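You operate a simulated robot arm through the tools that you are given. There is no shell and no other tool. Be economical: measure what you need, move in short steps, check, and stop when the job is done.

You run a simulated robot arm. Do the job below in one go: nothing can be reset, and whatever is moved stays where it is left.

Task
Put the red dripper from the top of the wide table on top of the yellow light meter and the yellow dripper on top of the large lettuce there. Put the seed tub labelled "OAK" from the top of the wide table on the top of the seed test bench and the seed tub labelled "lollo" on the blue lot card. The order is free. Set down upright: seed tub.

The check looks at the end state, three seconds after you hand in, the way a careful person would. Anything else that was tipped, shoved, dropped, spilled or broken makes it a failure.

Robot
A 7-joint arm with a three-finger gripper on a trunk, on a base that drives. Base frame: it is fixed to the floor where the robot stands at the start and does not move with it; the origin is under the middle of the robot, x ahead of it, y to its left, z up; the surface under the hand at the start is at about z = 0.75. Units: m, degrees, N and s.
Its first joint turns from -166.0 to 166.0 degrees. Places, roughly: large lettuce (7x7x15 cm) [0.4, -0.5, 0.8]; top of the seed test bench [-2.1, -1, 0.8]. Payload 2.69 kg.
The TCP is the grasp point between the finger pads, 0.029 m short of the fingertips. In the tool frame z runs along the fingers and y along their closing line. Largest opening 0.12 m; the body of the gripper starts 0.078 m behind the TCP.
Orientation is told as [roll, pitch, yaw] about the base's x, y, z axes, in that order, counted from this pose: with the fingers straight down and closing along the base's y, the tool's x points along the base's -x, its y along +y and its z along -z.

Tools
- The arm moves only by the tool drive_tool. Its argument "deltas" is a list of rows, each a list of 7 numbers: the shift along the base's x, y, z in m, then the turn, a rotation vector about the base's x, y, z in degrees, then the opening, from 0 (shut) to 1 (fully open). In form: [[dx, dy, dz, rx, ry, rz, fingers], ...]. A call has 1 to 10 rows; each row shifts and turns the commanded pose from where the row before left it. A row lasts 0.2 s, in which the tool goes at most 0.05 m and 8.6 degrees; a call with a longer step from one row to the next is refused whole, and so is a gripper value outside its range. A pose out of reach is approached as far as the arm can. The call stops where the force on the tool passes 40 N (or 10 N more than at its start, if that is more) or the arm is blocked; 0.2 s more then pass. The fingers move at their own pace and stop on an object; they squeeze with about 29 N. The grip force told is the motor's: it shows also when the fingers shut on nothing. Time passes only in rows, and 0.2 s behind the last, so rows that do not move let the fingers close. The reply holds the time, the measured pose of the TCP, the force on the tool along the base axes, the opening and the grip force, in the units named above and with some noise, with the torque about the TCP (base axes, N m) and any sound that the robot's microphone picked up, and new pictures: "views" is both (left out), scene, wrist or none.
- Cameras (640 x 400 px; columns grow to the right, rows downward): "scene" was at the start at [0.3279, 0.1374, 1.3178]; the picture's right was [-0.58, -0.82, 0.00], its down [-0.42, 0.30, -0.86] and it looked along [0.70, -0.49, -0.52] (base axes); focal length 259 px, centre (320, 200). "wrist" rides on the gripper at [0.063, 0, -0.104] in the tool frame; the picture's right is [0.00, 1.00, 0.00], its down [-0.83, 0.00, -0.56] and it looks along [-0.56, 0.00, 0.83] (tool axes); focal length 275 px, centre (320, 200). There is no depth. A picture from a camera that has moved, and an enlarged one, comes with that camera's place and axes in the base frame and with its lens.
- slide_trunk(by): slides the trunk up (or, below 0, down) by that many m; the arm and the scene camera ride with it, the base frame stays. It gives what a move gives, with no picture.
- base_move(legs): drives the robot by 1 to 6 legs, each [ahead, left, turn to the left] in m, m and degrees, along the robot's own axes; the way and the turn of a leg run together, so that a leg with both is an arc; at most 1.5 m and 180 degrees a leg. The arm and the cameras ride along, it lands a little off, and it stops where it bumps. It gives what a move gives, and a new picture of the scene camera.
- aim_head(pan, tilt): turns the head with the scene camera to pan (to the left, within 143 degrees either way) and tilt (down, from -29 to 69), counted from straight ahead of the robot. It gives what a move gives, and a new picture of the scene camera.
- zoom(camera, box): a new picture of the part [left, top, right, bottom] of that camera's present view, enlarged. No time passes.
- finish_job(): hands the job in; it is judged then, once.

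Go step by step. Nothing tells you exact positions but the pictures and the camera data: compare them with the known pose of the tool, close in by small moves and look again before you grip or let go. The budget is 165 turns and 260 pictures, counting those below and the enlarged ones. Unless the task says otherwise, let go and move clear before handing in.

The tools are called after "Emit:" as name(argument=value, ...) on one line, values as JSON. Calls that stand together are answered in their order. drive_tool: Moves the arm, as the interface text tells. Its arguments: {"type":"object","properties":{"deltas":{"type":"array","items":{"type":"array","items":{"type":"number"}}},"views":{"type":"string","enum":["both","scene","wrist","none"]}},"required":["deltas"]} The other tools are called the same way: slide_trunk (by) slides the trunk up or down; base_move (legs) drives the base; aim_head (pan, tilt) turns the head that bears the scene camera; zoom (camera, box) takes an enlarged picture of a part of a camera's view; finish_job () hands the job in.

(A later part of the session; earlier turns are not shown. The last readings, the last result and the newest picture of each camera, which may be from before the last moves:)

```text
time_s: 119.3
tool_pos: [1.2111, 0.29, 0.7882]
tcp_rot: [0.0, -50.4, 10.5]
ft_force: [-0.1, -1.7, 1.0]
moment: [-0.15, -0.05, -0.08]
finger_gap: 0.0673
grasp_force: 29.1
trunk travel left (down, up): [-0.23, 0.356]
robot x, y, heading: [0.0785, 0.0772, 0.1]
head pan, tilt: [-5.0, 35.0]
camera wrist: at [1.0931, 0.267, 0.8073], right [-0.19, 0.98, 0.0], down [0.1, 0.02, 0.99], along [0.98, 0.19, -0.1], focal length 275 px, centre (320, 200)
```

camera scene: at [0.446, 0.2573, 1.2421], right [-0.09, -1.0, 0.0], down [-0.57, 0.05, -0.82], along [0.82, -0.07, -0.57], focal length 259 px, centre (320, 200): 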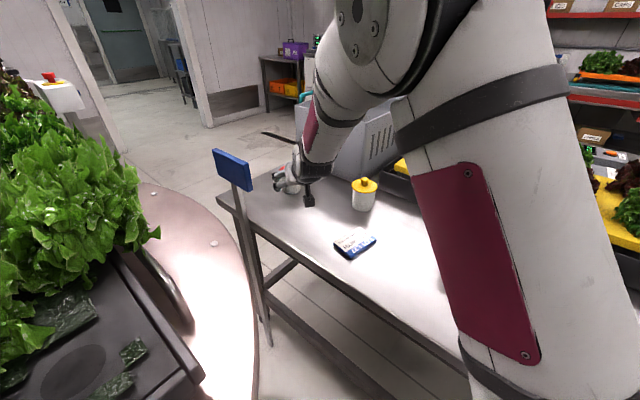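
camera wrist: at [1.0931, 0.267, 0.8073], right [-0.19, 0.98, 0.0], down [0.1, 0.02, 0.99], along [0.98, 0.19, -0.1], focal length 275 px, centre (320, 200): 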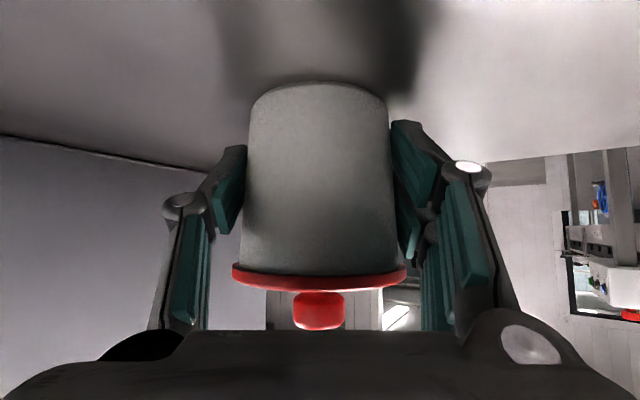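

Gripped cleanly. Lift and carry toward the lot card.

Emit:
drive_tool(deltas=[[0, 0, 0.015, 0, 0, 0, 0.4], [0, 0, 0.03, 0, 0, 0, 0.4], [-0.02, -0.01, 0.03, 0, 0, 0, 0.4], [-0.03, -0.018, 0.03, 0, 0, 0, 0.4], [-0.035, -0.02, 0.01, 0, 0, 0, 0.4], [-0.035, -0.022, 0, 0, 0, 0, 0.4], [-0.035, -0.022, 0, 0, 0, 0, 0.4], [0, 0, 0, 0, 0, 0, 0.4]], views="both")

```text
time_s: 121.1
tool_pos: [1.054, 0.1972, 0.9048]
tcp_rot: [0.1, -50.5, 10.5]
ft_force: [0.5, -0.3, -2.9]
moment: [-0.02, 0.01, 0.0]
finger_gap: 0.0673
grasp_force: 28.5
trunk travel left (down, up): [-0.23, 0.356]
robot x, y, heading: [0.0806, 0.0754, 0.2]
head pan, tilt: [-5.0, 35.0]
camera scene: at [0.4462, 0.2573, 1.242], right [-0.09, -1.0, 0.0], down [-0.57, 0.05, -0.82], along [0.82, -0.07, -0.57], focal length 259 px, centre (320, 200)
camera wrist: at [0.9381, 0.175, 0.9232], right [-0.19, 0.98, 0.0], down [0.1, 0.02, 0.99], along [0.98, 0.19, -0.1], focal length 275 px, centre (320, 200)
```

scene: 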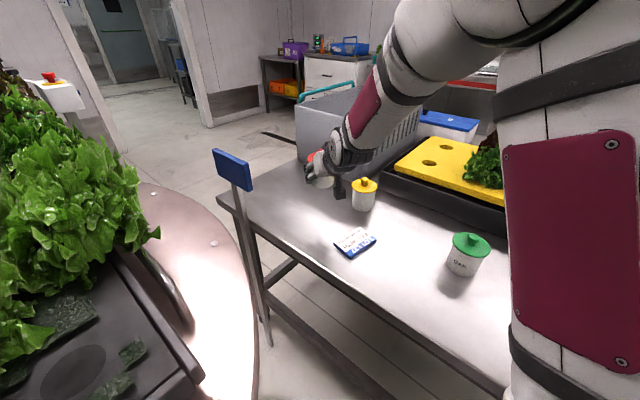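
wrist: 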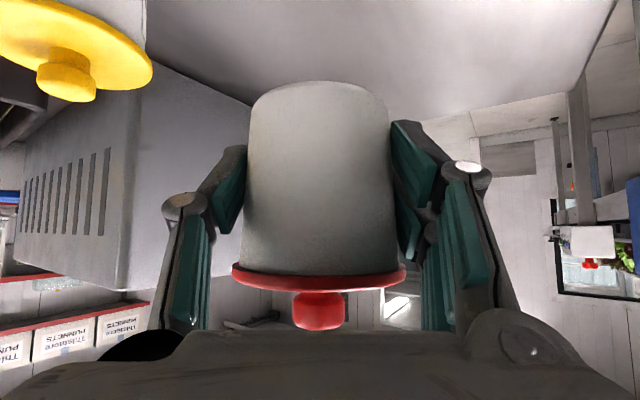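

Emit:
zoom(camera="scene", box=[315, 210, 395, 270])

```text
6.67 times, centred on (355, 240) of scene
camera zoom: at [0.4462, 0.2573, 1.242], right [-0.09, -1.0, 0.0], down [-0.57, 0.05, -0.82], along [0.82, -0.07, -0.57], focal length 1726 px, centre (87, -67)
```

zoom: 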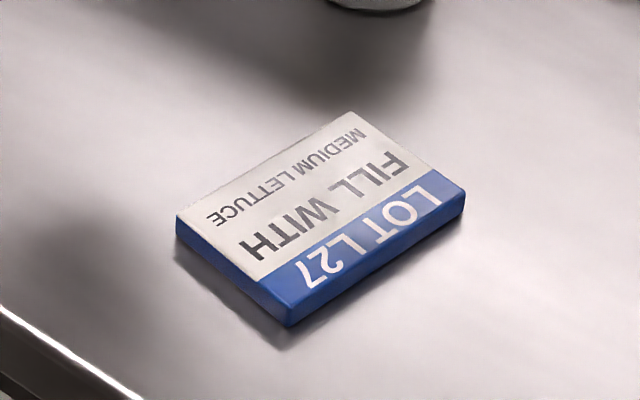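

Card centre (0.940,0.122), top z≈0.76. Move above it.

Emit:
drive_tool(deltas=[[-0.037, -0.025, 0, 0, 0, 0, 0.4], [-0.037, -0.025, 0, 0, 0, 0, 0.4], [-0.037, -0.025, -0.015, 0, 0, 0, 0.4], [0, 0, -0.03, 0, 0, 0, 0.4], [0, 0, 0, 0, 0, 0, 0.4]], views="both")

Emit:
zoom(camera="scene", box=[290, 170, 410, 270])

```text
time_s: 122.3
tool_pos: [0.9442, 0.1224, 0.8594]
tcp_rot: [0.1, -50.4, 10.5]
ft_force: [0.3, -0.6, -1.5]
moment: [-0.01, 0.03, 0.01]
finger_gap: 0.0673
grasp_force: 29.4
trunk travel left (down, up): [-0.23, 0.356]
robot x, y, heading: [0.0789, 0.0727, -0.1]
head pan, tilt: [-5.0, 35.0]
camera scene: at [0.4461, 0.2573, 1.2421], right [-0.09, -1.0, 0.0], down [-0.57, 0.05, -0.82], along [0.82, -0.07, -0.57], focal length 259 px, centre (320, 200)
camera wrist: at [0.8264, 0.1, 0.8778], right [-0.19, 0.98, 0.0], down [0.1, 0.02, 0.99], along [0.98, 0.19, -0.1], focal length 275 px, centre (320, 200)
```

scene: 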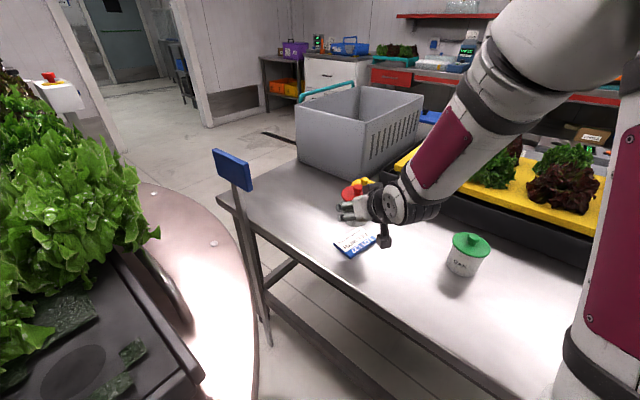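
wrist: 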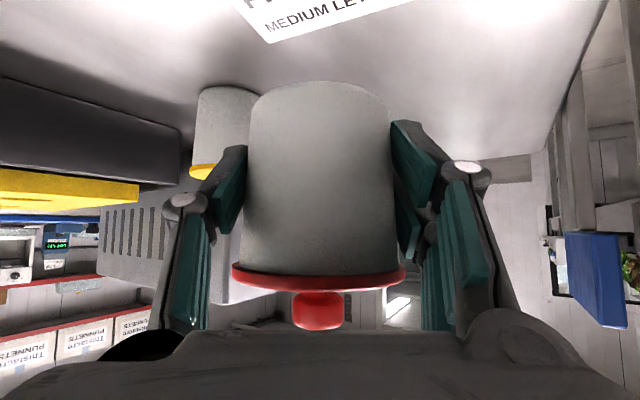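

```text
4.00 times, centred on (350, 220) of scene
camera zoom: at [0.4461, 0.2573, 1.2421], right [-0.09, -1.0, 0.0], down [-0.57, 0.05, -0.82], along [0.82, -0.07, -0.57], focal length 1036 px, centre (200, 120)
```

zoom: 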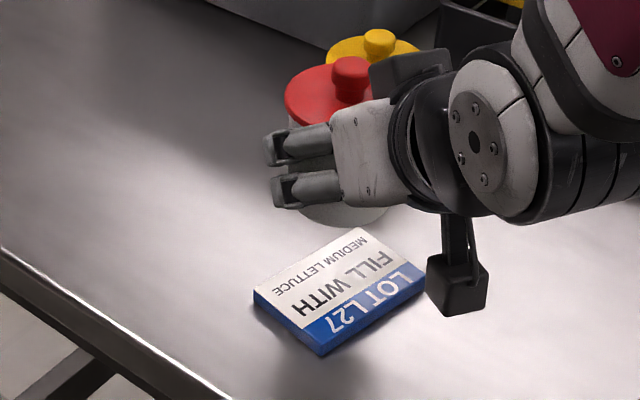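

Aligned above the card. Lower and feel for contact.

Emit:
drive_tool(deltas=[[0, 0, -0.025, 0, 0, 0, 0.4], [0, 0, -0.025, 0, 0, 0, 0.4], [0, 0, -0.005, 0, 0, 0, 0.4], [0, 0, 0, 0, 0, 0, 0.4]], views="wrist")

Emit:
zoom(camera="scene", box=[290, 170, 410, 270])

```text
time_s: 123.3
tool_pos: [0.944, 0.1226, 0.8027]
tcp_rot: [0.1, -50.4, 10.5]
ft_force: [-0.1, -0.4, -2.5]
moment: [0.0, -0.01, 0.01]
finger_gap: 0.0668
grasp_force: 29.5
trunk travel left (down, up): [-0.23, 0.356]
robot x, y, heading: [0.0829, 0.0754, -0.1]
head pan, tilt: [-5.0, 35.0]
camera wrist: at [0.8272, 0.1003, 0.8221], right [-0.19, 0.98, 0.0], down [0.1, 0.02, 0.99], along [0.98, 0.19, -0.1], focal length 275 px, centre (320, 200)
```

wrist: 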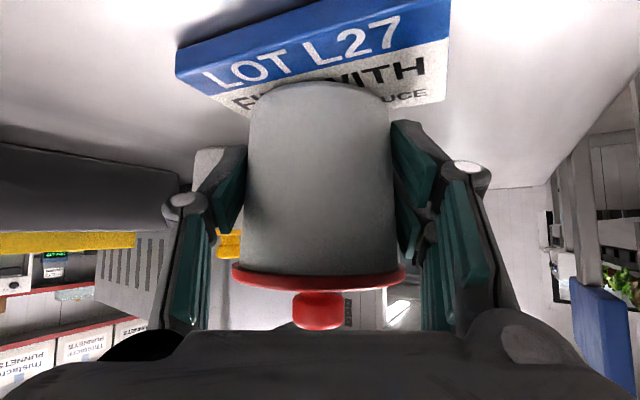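

```text
4.00 times, centred on (350, 220) of scene
camera zoom: at [0.4461, 0.2573, 1.2421], right [-0.09, -1.0, 0.0], down [-0.57, 0.05, -0.82], along [0.82, -0.07, -0.57], focal length 1036 px, centre (200, 120)
```

zoom: 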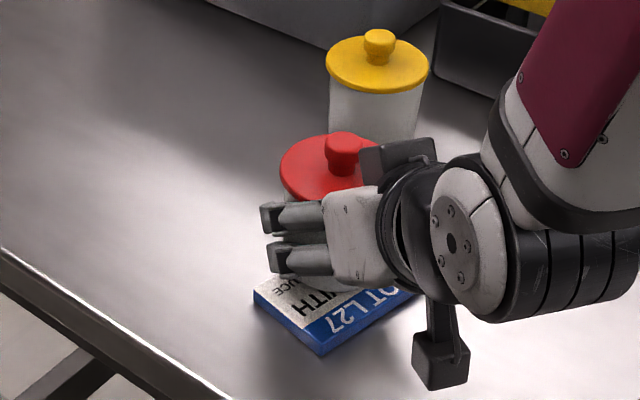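

Emit:
zoom(camera="wrist", box=[160, 0, 480, 200])

```text
2.00 times, centred on (320, 100) of wrist
camera zoom: at [0.8272, 0.1003, 0.8221], right [-0.19, 0.98, 0.0], down [0.1, 0.02, 0.99], along [0.98, 0.19, -0.1], focal length 551 px, centre (320, 400)
```

zoom: 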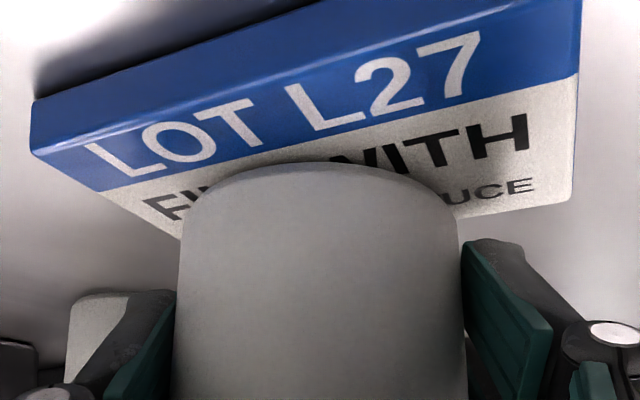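

Card centre refines to (0.930,0.121) (table surface is ~0.758). Shift 14 mm toward the robot, then lower to contact.

Emit:
drive_tool(deltas=[[-0.014, -0.001, 0, 0, 0, 0, 0.4], [0, 0, -0.003, 0, 0, 0, 0.4], [0, 0, 0, 0, 0, 0, 0.4]], views="wrist")

Emit:
drive_tool(deltas=[[0, 0, -0.002, 0, 0, 0, 0.4], [0, 0, 0, 0, 0, 0, 0.4]], views="none")

```text
time_s: 124.1
tool_pos: [0.931, 0.1213, 0.8006]
tcp_rot: [0.0, -50.4, 10.6]
ft_force: [-0.3, 0.2, 1.7]
moment: [-0.11, -0.03, 0.0]
finger_gap: 0.0674
grasp_force: 29.2
trunk travel left (down, up): [-0.23, 0.356]
robot x, y, heading: [0.0805, 0.0742, 0.2]
head pan, tilt: [-5.0, 35.0]
camera wrist: at [0.8132, 0.0994, 0.8192], right [-0.19, 0.98, 0.0], down [0.1, 0.02, 0.99], along [0.98, 0.19, -0.1], focal length 275 px, centre (320, 200)
```

wrist: 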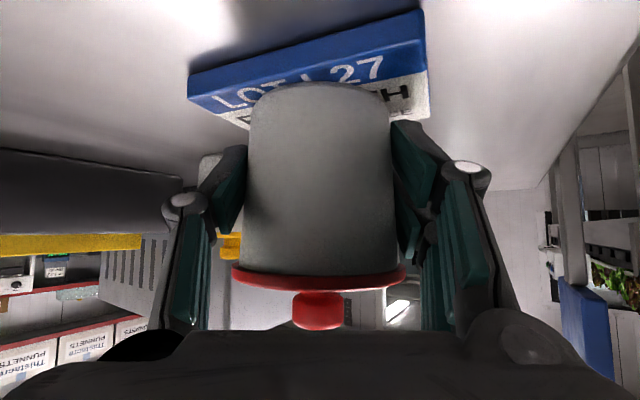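

```text
time_s: 124.7
tool_pos: [0.9325, 0.1219, 0.8]
tcp_rot: [0.2, -50.6, 10.6]
ft_force: [-3.3, 0.0, 16.0]
moment: [-0.2, 0.16, 0.0]
finger_gap: 0.0673
grasp_force: 28.7
trunk travel left (down, up): [-0.23, 0.356]
robot x, y, heading: [0.0798, 0.0757, -0.1]
head pan, tilt: [-5.0, 35.0]
```

Contact. Ease up 1 mm and release gradually.

Emit:
drive_tool(deltas=[[0, 0, 0.001, 0, 0, 0, 0.4], [0, 0, 0, 0, 0, 0, 0.56], [0, 0, 0, 0, 0, 0, 0.58], [0, 0, 0, 0, 0, 0, 0.62], [0, 0, 0, 0, 0, 0, 0.7]], views="both")

```text
time_s: 125.9
tool_pos: [0.9295, 0.1208, 0.7997]
tcp_rot: [0.1, -50.4, 10.5]
ft_force: [0.7, -0.4, -0.2]
moment: [0.01, -0.02, 0.02]
finger_gap: 0.0838
grasp_force: 0.0
trunk travel left (down, up): [-0.23, 0.356]
robot x, y, heading: [0.0807, 0.0755, 0.1]
head pan, tilt: [-5.0, 35.0]
camera scene: at [0.4461, 0.2573, 1.2421], right [-0.09, -1.0, 0.0], down [-0.57, 0.05, -0.82], along [0.82, -0.07, -0.57], focal length 259 px, centre (320, 200)
camera wrist: at [0.8135, 0.0989, 0.8184], right [-0.19, 0.98, 0.0], down [0.1, 0.02, 0.99], along [0.98, 0.19, -0.1], focal length 275 px, centre (320, 200)
```

scene: 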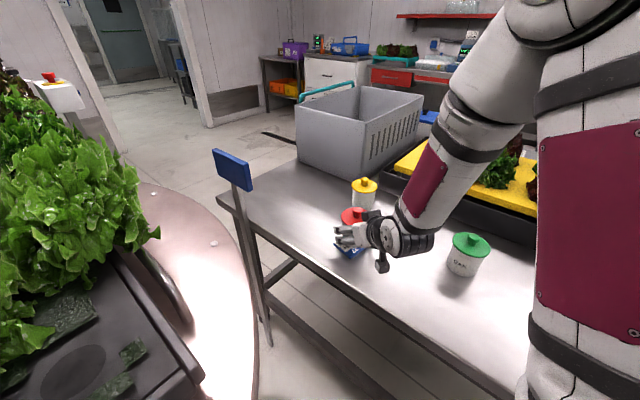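
wrist: 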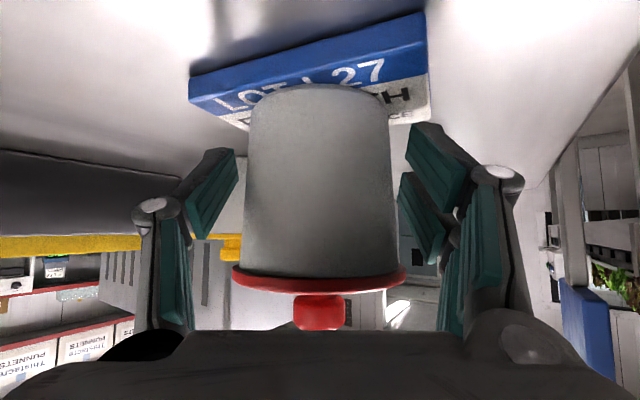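

Tub stands on the card. Open fully and back out, then up.

Emit:
drive_tool(deltas=[[0, 0, 0, 0, 0, 0, 0.85], [-0.03, -0.005, 0.002, 0, 0, 0, 0.85], [-0.035, -0.006, 0.01, 0, 0, 0, 0.85], [-0.03, -0.005, 0.03, 0, 0, 0, 0.85], [-0.01, 0, 0.045, 0, 0, 0, 0.85], [0, 0, 0.05, 0, 0, 0, 0.85], [0, 0, 0.05, 0, 0, 0, 0.85], [0, 0, 0, 0, 0, 0, 0.85]], views="both")

Emit:
zoom(camera="scene", box=[310, 160, 420, 270])

```text
time_s: 127.7
tool_pos: [0.8784, 0.1057, 0.991]
tcp_rot: [0.1, -50.4, 10.5]
ft_force: [0.4, -0.5, -0.8]
moment: [-0.02, -0.01, 0.01]
finger_gap: 0.1021
grasp_force: 0.0
out of reach, approached as far as the arm can: row 3, 4
trunk travel left (down, up): [-0.23, 0.356]
robot x, y, heading: [0.0852, 0.0749, 0.1]
head pan, tilt: [-5.0, 35.0]
camera scene: at [0.4461, 0.2572, 1.2421], right [-0.09, -1.0, 0.0], down [-0.57, 0.05, -0.82], along [0.82, -0.07, -0.57], focal length 259 px, centre (320, 200)
camera wrist: at [0.7611, 0.0849, 1.01], right [-0.19, 0.98, 0.0], down [0.1, 0.02, 0.99], along [0.98, 0.18, -0.1], focal length 275 px, centre (320, 200)
```

scene: 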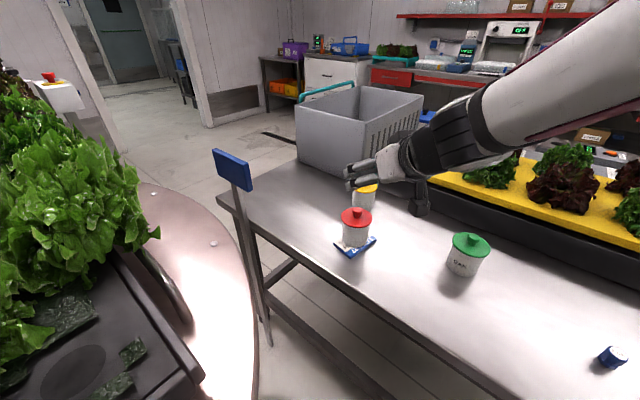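
wrist: 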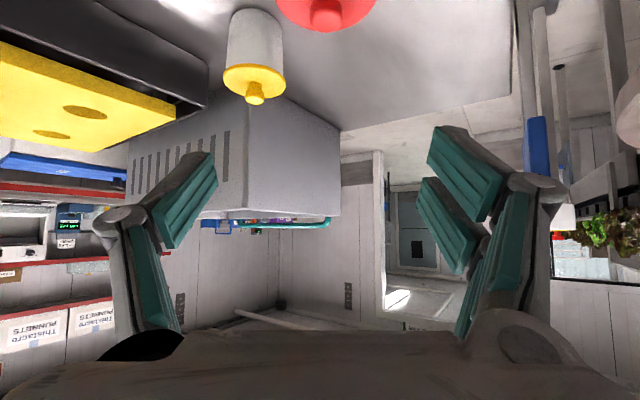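

```text
3.64 times, centred on (365, 215) of scene
camera zoom: at [0.4461, 0.2572, 1.2421], right [-0.09, -1.0, 0.0], down [-0.57, 0.05, -0.82], along [0.82, -0.07, -0.57], focal length 942 px, centre (156, 146)
```

zoom: 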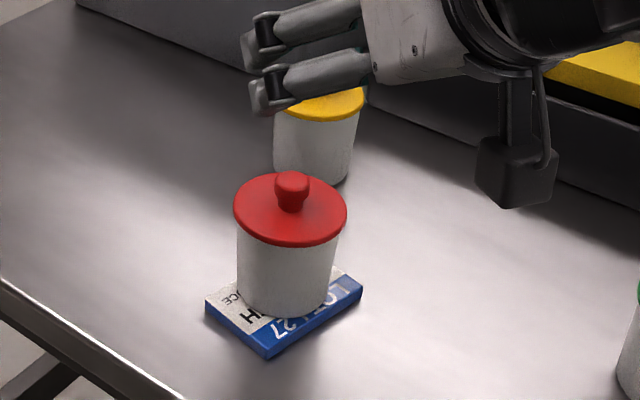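

LOLLO candidate is placed well on the card. I'd like to confirm its label: swing the wrist camera to look from the far-left side, staying high.

Emit:
drive_tool(deltas=[[0.01, 0.02, 0.01, 0, 0, -8, 0.5], [0.01, 0.02, 0.01, 0, 0, -8, 0.5], [0.01, 0.02, 0.01, 0, 0, -8, 0.5], [0.01, 0.02, 0.01, 0, 0, -8, 0.5], [0.01, 0.02, 0.01, 0, 0, -8, 0.5], [0.01, 0.02, 0.01, 0, 0, -8, 0.5], [0, 0.02, 0, 0, 0, -8, 0.5], [0, 0.02, 0, 0, 0, -8, 0.5], [0, 0, 0, 0, 0, -8, 0.5], [0, 0, 0, 0, 0, 0, 0.5]], views="both")

```text
time_s: 128.6
tool_pos: [0.8657, 0.2885, 1.0142]
tcp_rot: [24.0, -37.6, -11.9]
ft_force: [0.0, 0.9, 0.2]
moment: [-0.01, -0.02, -0.04]
finger_gap: 0.0599
grasp_force: 0.1
out of reach, approached as far as the arm can: row 1, 2
trunk travel left (down, up): [-0.23, 0.356]
robot x, y, heading: [0.0778, 0.0766, 0.0]
head pan, tilt: [-5.0, 35.0]
stopped in row 4: the arm was blocked; the commanded pose is now the measured one
camera scene: at [0.4285, 0.3172, 1.24], right [0.6, -0.8, 0.0], down [-0.47, -0.36, -0.81], along [0.65, 0.48, -0.59], focal length 259 px, centre (320, 200)
camera wrist: at [0.7512, 0.2687, 1.0517], right [-0.06, 0.94, 0.32], down [0.3, -0.29, 0.91], along [0.95, 0.15, -0.26], focal length 275 px, centre (320, 200)
```

scene: 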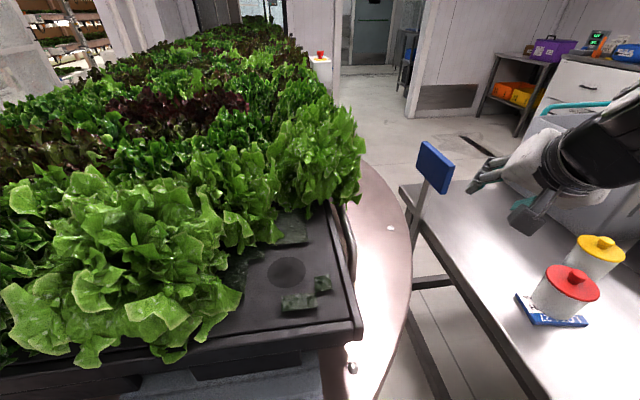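
wrist: 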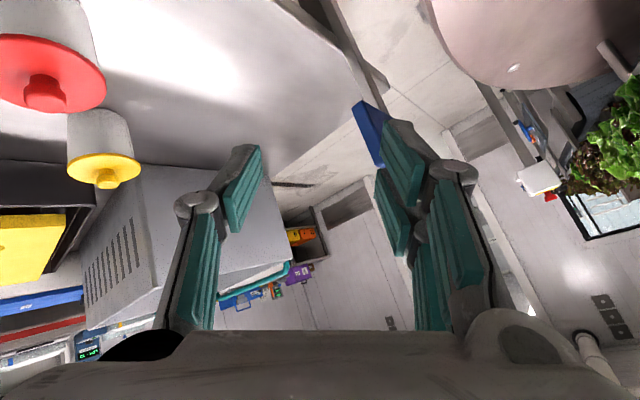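

The arm nudged the head (camera swung), so that pose is too close to the mast. Move the arm back away to the right, restoring tilt with no roll.

Emit:
drive_tool(deltas=[[0, -0.035, 0.01, -4.4, -2.1, -5.0, 0.5], [0, -0.035, 0.01, -4.4, -2.1, -5.0, 0.5], [0, -0.035, 0.01, -4.4, -2.1, -5.0, 0.5], [0, -0.035, 0, -4.4, -2.1, -5.0, 0.5], [0, -0.035, 0, 0, 0, 0, 0.5], [0, -0.035, 0, 0, 0, 0, 0.5], [0, 0, 0, 0, 0, 0, 0.5]], views="scene")

```text
time_s: 129.2
tool_pos: [0.8743, 0.2207, 1.0125]
tcp_rot: [26.8, -33.7, -21.0]
ft_force: [-0.6, 1.0, -0.6]
moment: [-0.02, 0.02, 0.01]
finger_gap: 0.0601
grasp_force: 0.2
trunk travel left (down, up): [-0.23, 0.356]
robot x, y, heading: [0.081, 0.077, -0.2]
head pan, tilt: [-5.0, 35.0]
stopped in row 2: the arm was blocked; the commanded pose is now the measured one
camera scene: at [0.4081, 0.3389, 1.2459], right [0.83, -0.56, 0.0], down [-0.3, -0.45, -0.84], along [0.47, 0.7, -0.54], focal length 259 px, centre (320, 200)
```

scene: 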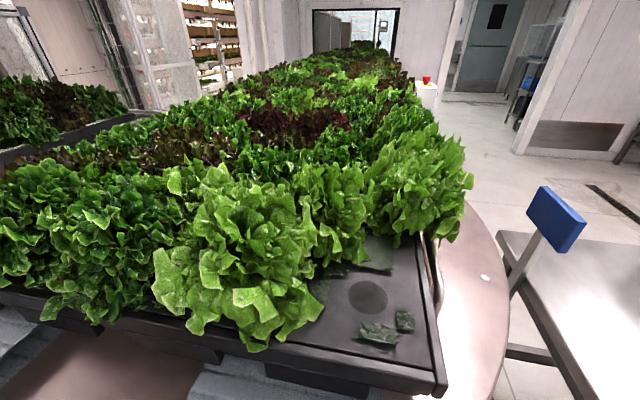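

Elbow is pressing on the head. Turn the tool the other way (+yaw), which swings the elbow to the right.

Emit:
drive_tool(deltas=[[0.01, -0.01, 0.01, 0, 0, 7, 0.5], [0.01, -0.01, 0.01, 0, 0, 7, 0.5], [0, 0, 0, 0, 0, 0, 0.5]], views="scene")

```text
time_s: 130.0
tool_pos: [0.8946, 0.1987, 1.0343]
tcp_rot: [26.2, -34.2, -7.0]
ft_force: [0.5, 0.4, 0.1]
moment: [0.0, 0.02, -0.01]
finger_gap: 0.06
grasp_force: 0.0
trunk travel left (down, up): [-0.23, 0.356]
robot x, y, heading: [0.0795, 0.0768, -0.0]
head pan, tilt: [-5.0, 35.0]
camera scene: at [0.4462, 0.2569, 1.2421], right [-0.09, -1.0, 0.0], down [-0.57, 0.05, -0.82], along [0.82, -0.07, -0.57], focal length 259 px, centre (320, 200)
```

scene: 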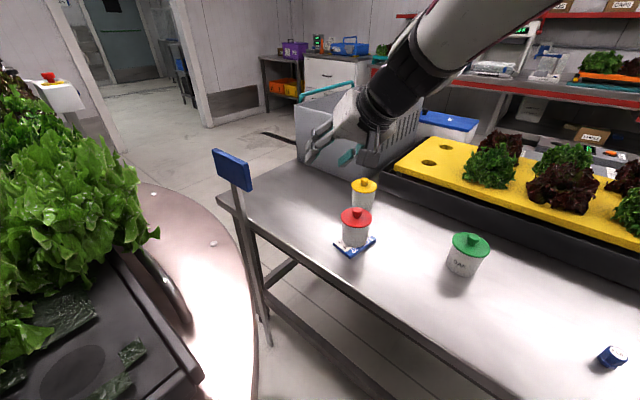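

Freed and all objects are intact. Now remove the roll while moving right, keeping yaw positive.

Emit:
drive_tool(deltas=[[0, -0.03, 0.01, -6.2, -4.6, -1, 0.5], [0, -0.03, 0.01, -6.2, -4.6, -1, 0.5], [0, -0.03, 0, -6.2, -4.6, -1, 0.5], [0, -0.03, 0, 0, 0, 0, 0.5], [0, 0, 0, 0, 0, 0, 0.5]], views="scene")

```text
time_s: 131.2
tool_pos: [0.896, 0.0768, 1.0498]
tcp_rot: [3.5, -47.7, 5.3]
ft_force: [0.0, 0.3, 0.5]
moment: [-0.01, -0.02, -0.02]
finger_gap: 0.0598
grasp_force: 0.1
trunk travel left (down, up): [-0.23, 0.356]
robot x, y, heading: [0.0804, 0.0776, -0.4]
head pan, tilt: [-5.0, 35.0]
camera scene: at [0.4478, 0.2648, 1.2458], right [0.0, -1.0, 0.0], down [-0.54, 0.0, -0.84], along [0.84, 0.0, -0.54], focal length 259 px, centre (320, 200)
```

scene: 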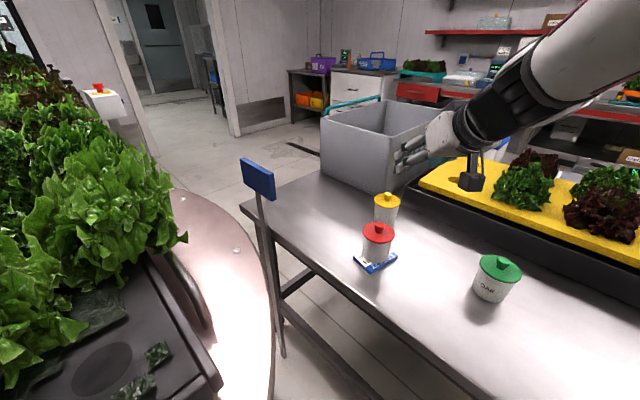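

Emit:
drive_tool(deltas=[[0, -0.035, 0, -1.5, -0.8, 4, 0.5], [0, -0.035, 0, -1.5, -0.8, 4, 0.5], [0, -0.035, 0, 0, 0, 4, 0.5], [0, -0.035, 0, 0, 0, 0, 0.5], [0, 0, 0, 0, 0, 0, 0.5]], views="both")

```text
time_s: 132.4
tool_pos: [0.8946, -0.0624, 1.0547]
tcp_rot: [-3.3, -49.2, 22.3]
ft_force: [-0.9, -0.2, 0.1]
moment: [0.02, 0.0, 0.02]
finger_gap: 0.0601
grasp_force: 0.0
trunk travel left (down, up): [-0.23, 0.356]
robot x, y, heading: [0.0792, 0.0753, 0.0]
head pan, tilt: [-5.0, 35.0]
camera scene: at [0.4463, 0.2567, 1.2421], right [-0.09, -1.0, 0.0], down [-0.57, 0.05, -0.82], along [0.82, -0.07, -0.57], focal length 259 px, centre (320, 200)
camera wrist: at [0.7823, -0.1018, 1.0755], right [-0.34, 0.94, -0.04], down [0.1, 0.08, 0.99], along [0.93, 0.33, -0.12], focal length 275 px, centre (320, 200)
```

scene: 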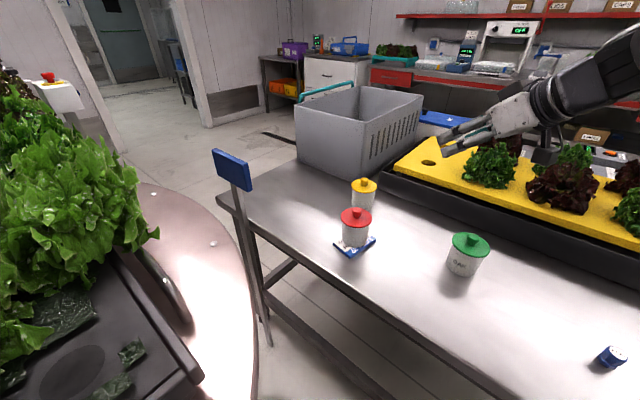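
wrist: 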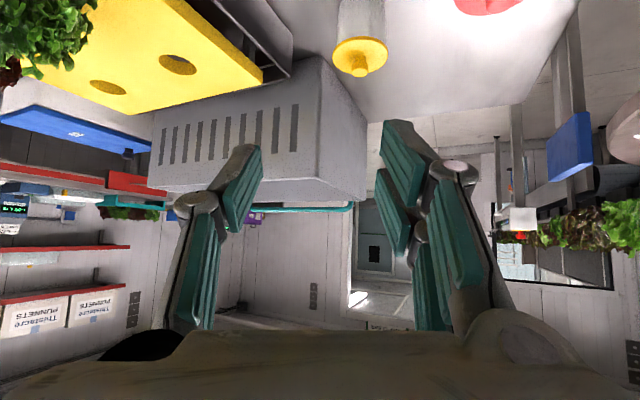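

Clear now. OAK is at (0.83,-0.11), too near for a tilted grasp from here; back the base up a bit to get r≈0.87.

Emit:
base_move(legs=[[-0.12, -0.055, 0]])

Emit:
aim_head(pan=-20, tilt=38)

```text
time_s: 133.7
tool_pos: [0.7731, -0.1166, 1.0541]
tcp_rot: [-3.2, -49.3, 22.1]
ft_force: [-0.5, -0.8, -0.5]
moment: [0.02, -0.01, 0.01]
finger_gap: 0.0599
grasp_force: 0.2
trunk travel left (down, up): [-0.23, 0.356]
robot x, y, heading: [-0.04, 0.0216, -0.0]
head pan, tilt: [-5.0, 35.0]
camera scene: at [0.325, 0.202, 1.2421], right [-0.09, -1.0, 0.0], down [-0.57, 0.05, -0.82], along [0.82, -0.07, -0.57], focal length 259 px, centre (320, 200)
```

scene: 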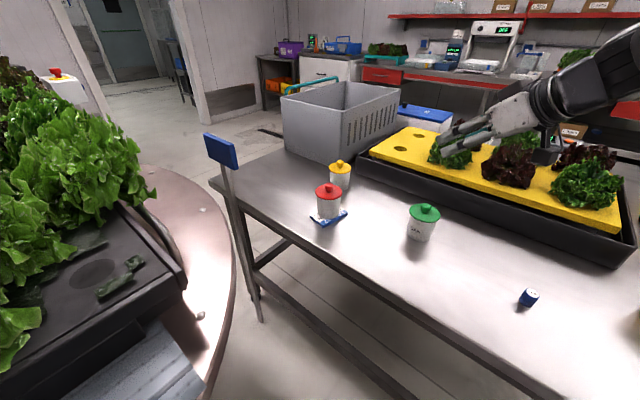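

```text
time_s: 134.4
tool_pos: [0.7734, -0.1173, 1.0548]
tcp_rot: [-3.2, -49.2, 22.1]
ft_force: [0.0, 0.3, -0.5]
moment: [-0.01, 0.0, -0.01]
finger_gap: 0.0601
grasp_force: 0.0
trunk travel left (down, up): [-0.23, 0.356]
robot x, y, heading: [-0.0399, 0.0206, -0.1]
head pan, tilt: [-20.0, 38.0]
camera scene: at [0.3184, 0.1802, 1.2376], right [-0.34, -0.94, 0.0], down [-0.58, 0.21, -0.79], along [0.74, -0.27, -0.62], focal length 259 px, centre (320, 200)
```

scene: 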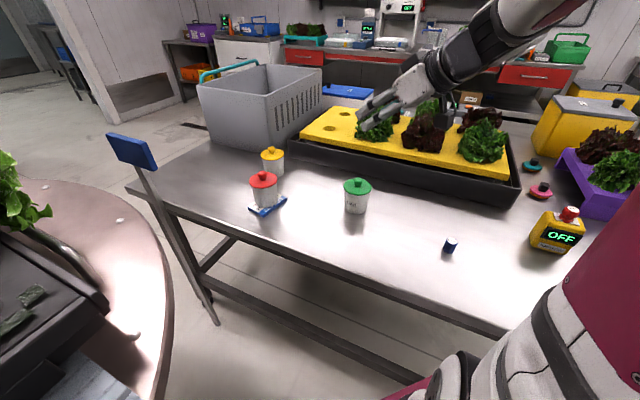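

OAK at about (0.822,-0.108). Square the tool up to yaw −8.5° and position above it.

Emit:
drive_tool(deltas=[[0.01, 0.002, 0, 0.5, -0.2, -7.05, 0.85], [0.01, 0.002, 0, 0.5, -0.2, -7.05, 0.85], [0.01, 0.002, -0.02, 0.5, -0.2, -7.05, 0.85], [0.01, 0.002, -0.02, 0.5, -0.2, -7.05, 0.85], [0, 0, -0.04, 0, 0, 0, 0.85], [0, 0, 0, 0, 0, 0, 0.85]], views="both")

```text
time_s: 135.8
tool_pos: [0.8123, -0.1077, 0.9713]
tcp_rot: [-0.3, -50.2, -8.3]
ft_force: [-0.4, -0.4, -0.4]
moment: [0.0, -0.01, 0.0]
finger_gap: 0.102
grasp_force: 0.0
trunk travel left (down, up): [-0.23, 0.356]
robot x, y, heading: [-0.038, 0.0196, 0.1]
head pan, tilt: [-20.0, 38.0]
camera scene: at [0.3183, 0.1802, 1.2376], right [-0.34, -0.94, 0.0], down [-0.58, 0.21, -0.79], along [0.74, -0.27, -0.62], focal length 259 px, centre (320, 200)
camera wrist: at [0.6949, -0.0899, 0.9925], right [0.15, 0.99, -0.01], down [0.11, -0.01, 0.99], along [0.98, -0.15, -0.11], focal length 275 px, centre (320, 200)
```

scene: 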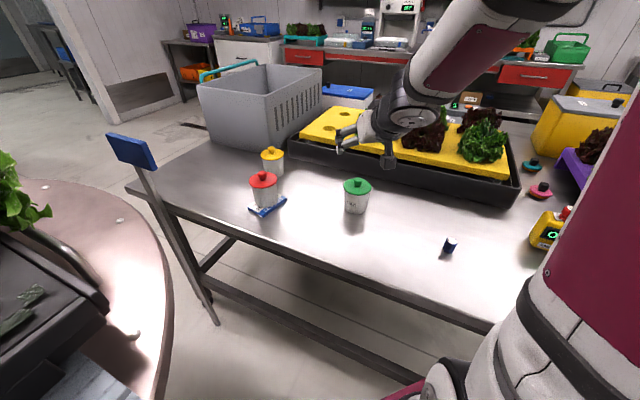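
wrist: 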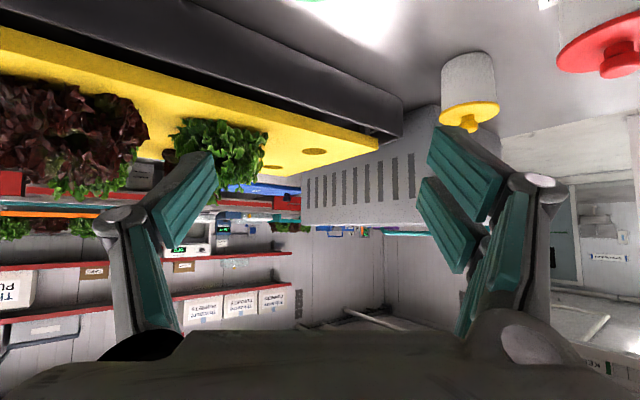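

Emit:
zoom(camera="scene", box=[310, 120, 410, 220])

Emit:
drive_tool(deltas=[[-0.03, 0.004, 0.03, 0, 5, 0, 0.85], [-0.02, 0.003, 0.02, 0, 7, 0, 0.85], [0, 0, 0, 0, 7, 0, 0.85], [0, 0, 0, 0, 0, 0, 0.85]], views="wrist")

```text
4.00 times, centred on (360, 170) of scene
camera zoom: at [0.3183, 0.1802, 1.2376], right [-0.34, -0.94, 0.0], down [-0.58, 0.21, -0.79], along [0.74, -0.27, -0.62], focal length 1036 px, centre (160, 320)
```

zoom: 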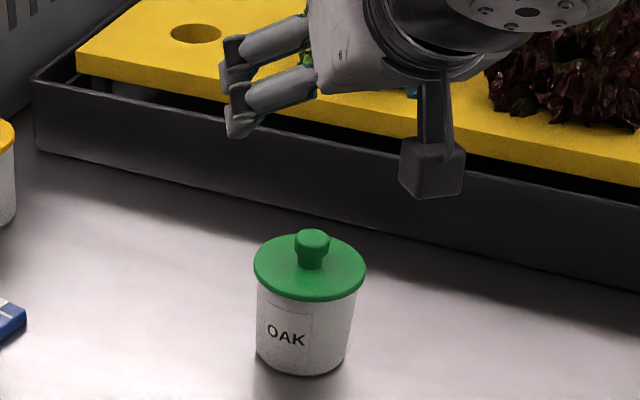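

```text
time_s: 136.8
tool_pos: [0.7735, -0.0954, 1.0179]
tcp_rot: [-3.5, -31.3, -6.0]
ft_force: [1.1, 3.2, 0.6]
moment: [-0.24, 0.02, -0.15]
finger_gap: 0.1014
grasp_force: 0.1
out of reach, approached as far as the arm can: row 1
trunk travel left (down, up): [-0.23, 0.356]
robot x, y, heading: [-0.0383, 0.0223, 0.3]
head pan, tilt: [-20.0, 38.0]
camera wrist: at [0.6676, -0.0774, 1.0747], right [0.13, 0.99, -0.06], down [0.42, -0.01, 0.91], along [0.9, -0.14, -0.42], focal length 275 px, centre (320, 200)
```

wrist: 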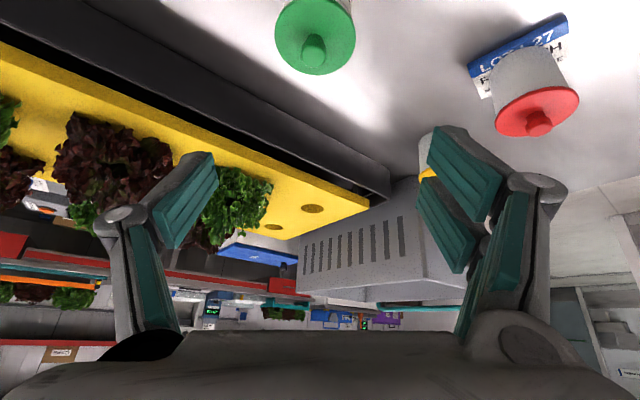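

OAK refined to (0.822,-0.112). Re-tilt to 50° and come above it.

Emit:
drive_tool(deltas=[[0.016, -0.006, -0.01, 0, -6.2, 0.2, 0.85], [0.016, -0.006, -0.02, 0, -6.2, 0.2, 0.85], [0.016, -0.005, -0.02, 0, -6.2, 0.2, 0.85], [0, 0, -0.03, 0, 0, 0, 0.85], [0, 0, 0, 0, 0, 0, 0.85]], views="both")

```text
time_s: 138.0
tool_pos: [0.8202, -0.1161, 0.9373]
tcp_rot: [-0.6, -49.8, -7.5]
ft_force: [0.5, 0.1, -0.1]
moment: [0.02, -0.04, -0.01]
finger_gap: 0.1019
grasp_force: 0.0
trunk travel left (down, up): [-0.23, 0.356]
robot x, y, heading: [-0.0396, 0.0224, -0.1]
head pan, tilt: [-20.0, 38.0]
camera scene: at [0.3184, 0.1802, 1.2376], right [-0.34, -0.94, 0.0], down [-0.58, 0.21, -0.79], along [0.74, -0.27, -0.62], focal length 259 px, centre (320, 200)
camera wrist: at [0.7021, -0.0991, 0.9577], right [0.14, 0.99, -0.01], down [0.11, -0.01, 0.99], along [0.98, -0.14, -0.11], focal length 275 px, centre (320, 200)
```

scene: 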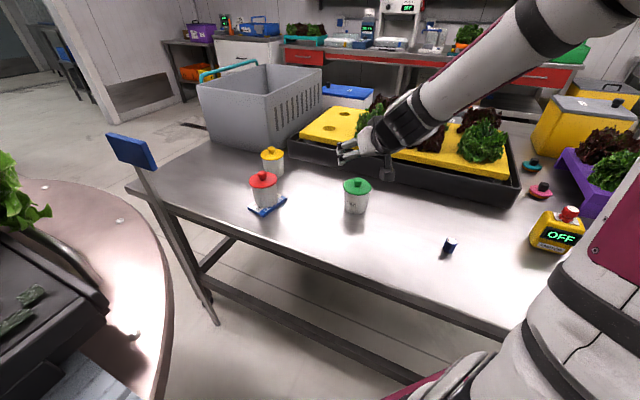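
wrist: 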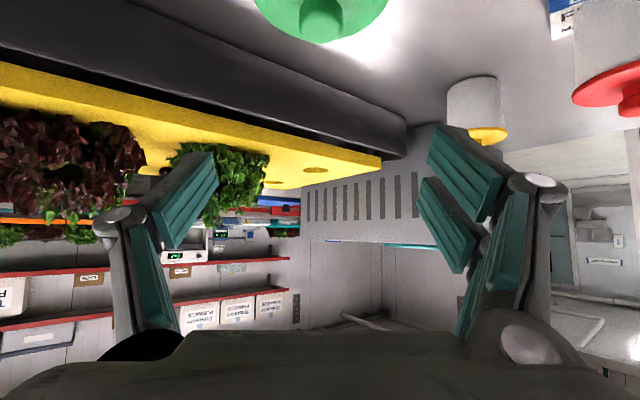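

Emit:
drive_tool(deltas=[[0.005, -0.001, -0.03, 0, 0, 0, 0.85], [0.004, 0, -0.03, 0, 0, 0, 0.85], [0, 0, -0.03, 0, 0, 0, 0.85], [0, 0, 0, 0, 0, 0, 0.85]], views="wrist")

```text
time_s: 139.0
tool_pos: [0.8294, -0.1174, 0.8476]
tcp_rot: [-0.5, -49.7, -7.3]
ft_force: [-0.1, -0.3, -0.2]
moment: [0.0, -0.03, 0.0]
finger_gap: 0.1019
grasp_force: 0.1
trunk travel left (down, up): [-0.23, 0.356]
robot x, y, heading: [-0.0387, 0.0217, -0.1]
head pan, tilt: [-20.0, 38.0]
camera wrist: at [0.711, -0.0999, 0.868], right [0.13, 0.99, -0.01], down [0.11, -0.01, 0.99], along [0.98, -0.13, -0.11], focal length 275 px, centre (320, 200)
```

wrist: 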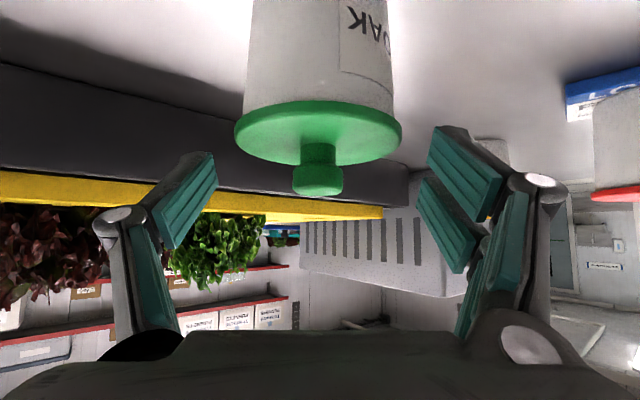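

Emit:
drive_tool(deltas=[[0.004, 0, -0.03, 0, 0, 0, 0.85], [0.002, 0, -0.029, 0, 0, 0, 0.85], [0, 0, 0, 0, 0, 0, 0.85]], views="wrist")

```text
time_s: 139.8
tool_pos: [0.8366, -0.1163, 0.7874]
tcp_rot: [-0.6, -49.8, -7.3]
ft_force: [0.1, 0.1, -0.1]
moment: [0.02, 0.0, -0.02]
finger_gap: 0.1021
grasp_force: 0.1
trunk travel left (down, up): [-0.23, 0.356]
robot x, y, heading: [-0.0393, 0.0216, -0.1]
head pan, tilt: [-20.0, 38.0]
camera wrist: at [0.7175, -0.0998, 0.8083], right [0.13, 0.99, -0.01], down [0.11, -0.01, 0.99], along [0.98, -0.13, -0.11], focal length 275 px, centre (320, 200)
```

wrist: 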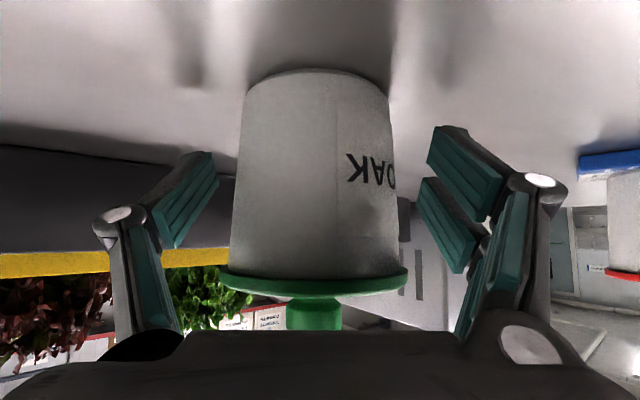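

Emit:
drive_tool(deltas=[[-0.004, -0.001, 0.001, 0, 0, 0, 0.7], [0, 0, 0, 0, 0, 0, 0.4], [0, 0, 0, 0, 0, 0, 0.4], [0, 0, 0, 0, 0, 0, 0.4]], views="wrist")

```text
time_s: 140.8
tool_pos: [0.8317, -0.1179, 0.7902]
tcp_rot: [-0.5, -49.7, -7.5]
ft_force: [-1.3, 0.4, 1.1]
moment: [-0.09, 0.06, -0.02]
finger_gap: 0.0676
grasp_force: 29.0
trunk travel left (down, up): [-0.23, 0.356]
robot x, y, heading: [-0.0394, 0.0187, -0.3]
head pan, tilt: [-20.0, 38.0]
camera wrist: at [0.7133, -0.1011, 0.8096], right [0.13, 0.99, -0.01], down [0.11, -0.01, 0.99], along [0.98, -0.13, -0.11], focal length 275 px, centre (320, 200)
```

wrist: 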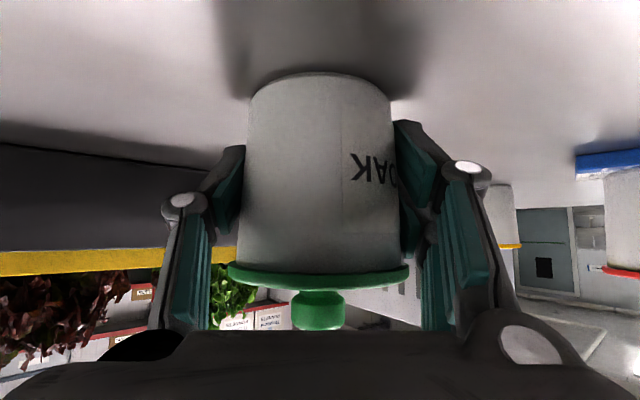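

OAK gripped below its lid. Lift straight up.

Emit:
drive_tool(deltas=[[0, 0, 0.02, 0, 0, 0, 0.4], [0, 0, 0.03, 0, 0, 0, 0.4], [0, 0, 0.04, 0, 0, 0, 0.4], [0, 0, 0.04, 0, 0, 0, 0.4], [0, 0, 0.04, 0, 0, 0, 0.4], [0, 0, 0, 0, 0, 0, 0.4]], views="both")

Emit:
slide_trunk(by=0.15)

```text
time_s: 142.2
tool_pos: [0.8314, -0.1171, 0.9623]
tcp_rot: [-0.5, -49.8, -7.5]
ft_force: [1.1, 0.1, -2.6]
moment: [0.03, 0.02, -0.02]
finger_gap: 0.0676
grasp_force: 28.6
trunk travel left (down, up): [-0.23, 0.356]
robot x, y, heading: [-0.0417, 0.024, -0.2]
head pan, tilt: [-20.0, 38.0]
camera scene: at [0.3185, 0.1801, 1.2375], right [-0.34, -0.94, 0.0], down [-0.58, 0.21, -0.79], along [0.74, -0.27, -0.62], focal length 259 px, centre (320, 200)
camera wrist: at [0.7134, -0.1005, 0.9812], right [0.13, 0.99, -0.01], down [0.11, -0.01, 0.99], along [0.98, -0.13, -0.11], focal length 275 px, centre (320, 200)
```

scene: 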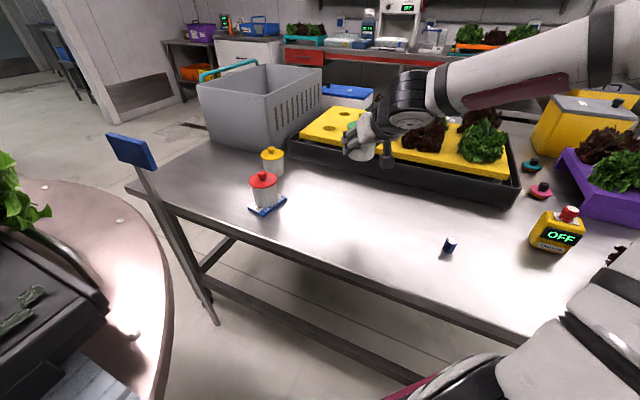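
wrist: 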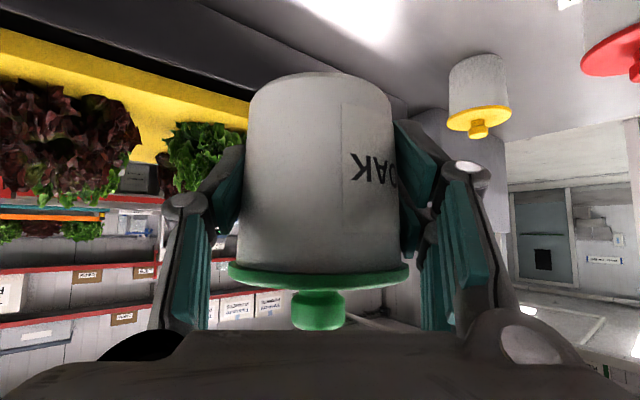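

```text
time_s: 144.0
tool_pos: [0.8328, -0.1176, 1.1097]
tcp_rot: [-0.5, -49.8, -7.5]
ft_force: [-0.2, 0.8, -1.8]
moment: [0.05, 0.04, 0.03]
finger_gap: 0.0674
grasp_force: 28.5
trunk travel left (down, up): [-0.38, 0.206]
robot x, y, heading: [-0.0405, 0.0231, -0.3]
head pan, tilt: [-20.0, 38.0]
```

Now back the robot away from the table, then turn toward the bench (seed test bench front edge runs roughly (-1.41,-1.23) to (-2.43,-0.22)).

Emit:
base_move(legs=[[-0.45, -0.15, 0]])

```text
time_s: 146.8
tool_pos: [0.3795, -0.2666, 1.1106]
tcp_rot: [-0.5, -49.9, -7.6]
ft_force: [0.6, -0.2, -2.0]
moment: [0.01, 0.02, 0.04]
finger_gap: 0.0674
grasp_force: 29.2
trunk travel left (down, up): [-0.38, 0.206]
robot x, y, heading: [-0.4942, -0.1277, -0.2]
head pan, tilt: [-20.0, 38.0]
camera scene: at [-0.1951, 0.0315, 1.3867], right [-0.34, -0.94, 0.0], down [-0.58, 0.21, -0.79], along [0.74, -0.27, -0.62], focal length 259 px, centre (320, 200)
```

scene: 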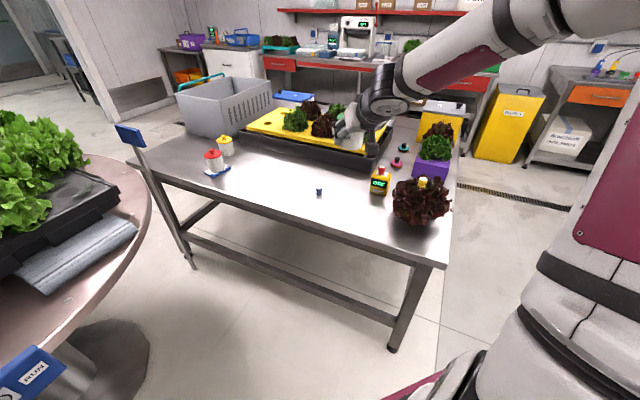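

Emit:
zoom(camera="scene", box=[190, 130, 450, 250])

Emit:
base_move(legs=[[0, 0, -135]])

Emit:
aim_head(pan=0, tilt=30)

```text
2.46 times, centred on (320, 190) of scene
camera zoom: at [-0.1951, 0.0315, 1.3867], right [-0.34, -0.94, 0.0], down [-0.58, 0.21, -0.79], along [0.74, -0.27, -0.62], focal length 637 px, centre (320, 225)
```

zoom: 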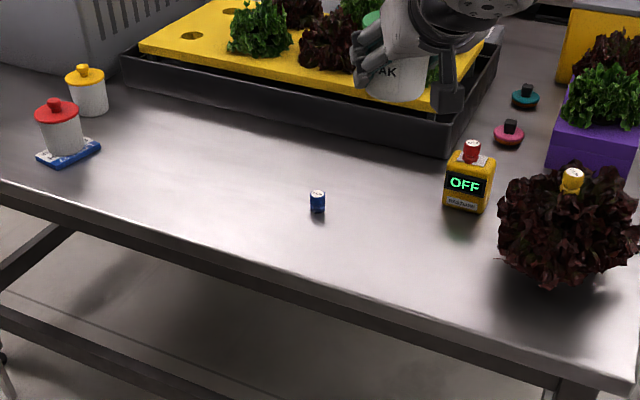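

```text
time_s: 152.8
tool_pos: [-1.2239, -0.6243, 1.1095]
tcp_rot: [-0.6, -49.8, -144.3]
ft_force: [0.5, 0.5, -2.1]
moment: [0.0, -0.02, 0.0]
finger_gap: 0.0671
grasp_force: 29.0
trunk travel left (down, up): [-0.38, 0.206]
robot x, y, heading: [-0.4938, -0.1249, -137.0]
head pan, tilt: [-20.0, 38.0]
camera scene: at [-0.6012, -0.4489, 1.3867], right [-0.39, 0.92, 0.0], down [0.57, 0.24, -0.79], along [-0.72, -0.31, -0.62], focal length 259 px, centre (320, 200)
```

scene: 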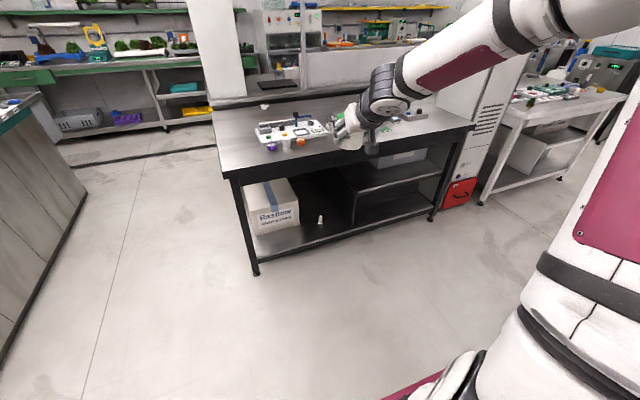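

```text
time_s: 153.7
tool_pos: [-1.2229, -0.6241, 1.1093]
tcp_rot: [-0.5, -49.8, -144.1]
ft_force: [-0.7, -0.1, -1.6]
moment: [-0.02, -0.03, 0.0]
finger_gap: 0.0671
grasp_force: 29.0
trunk travel left (down, up): [-0.38, 0.206]
robot x, y, heading: [-0.4909, -0.1258, -136.9]
head pan, tilt: [0.0, 30.0]
camera scene: at [-0.5879, -0.4767, 1.3991], right [-0.68, 0.73, 0.0], down [0.37, 0.34, -0.87], along [-0.63, -0.59, -0.5], focal length 259 px, centre (320, 200)
```

scene: 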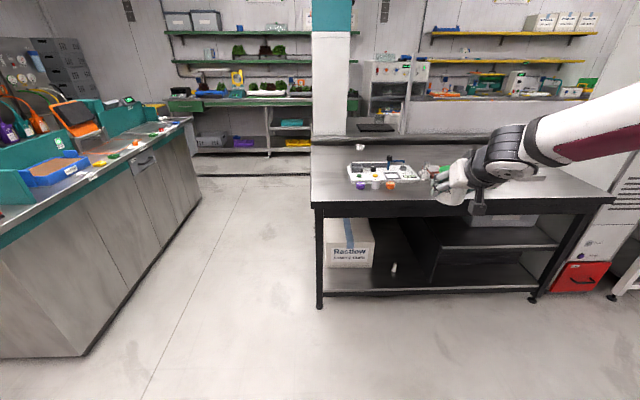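

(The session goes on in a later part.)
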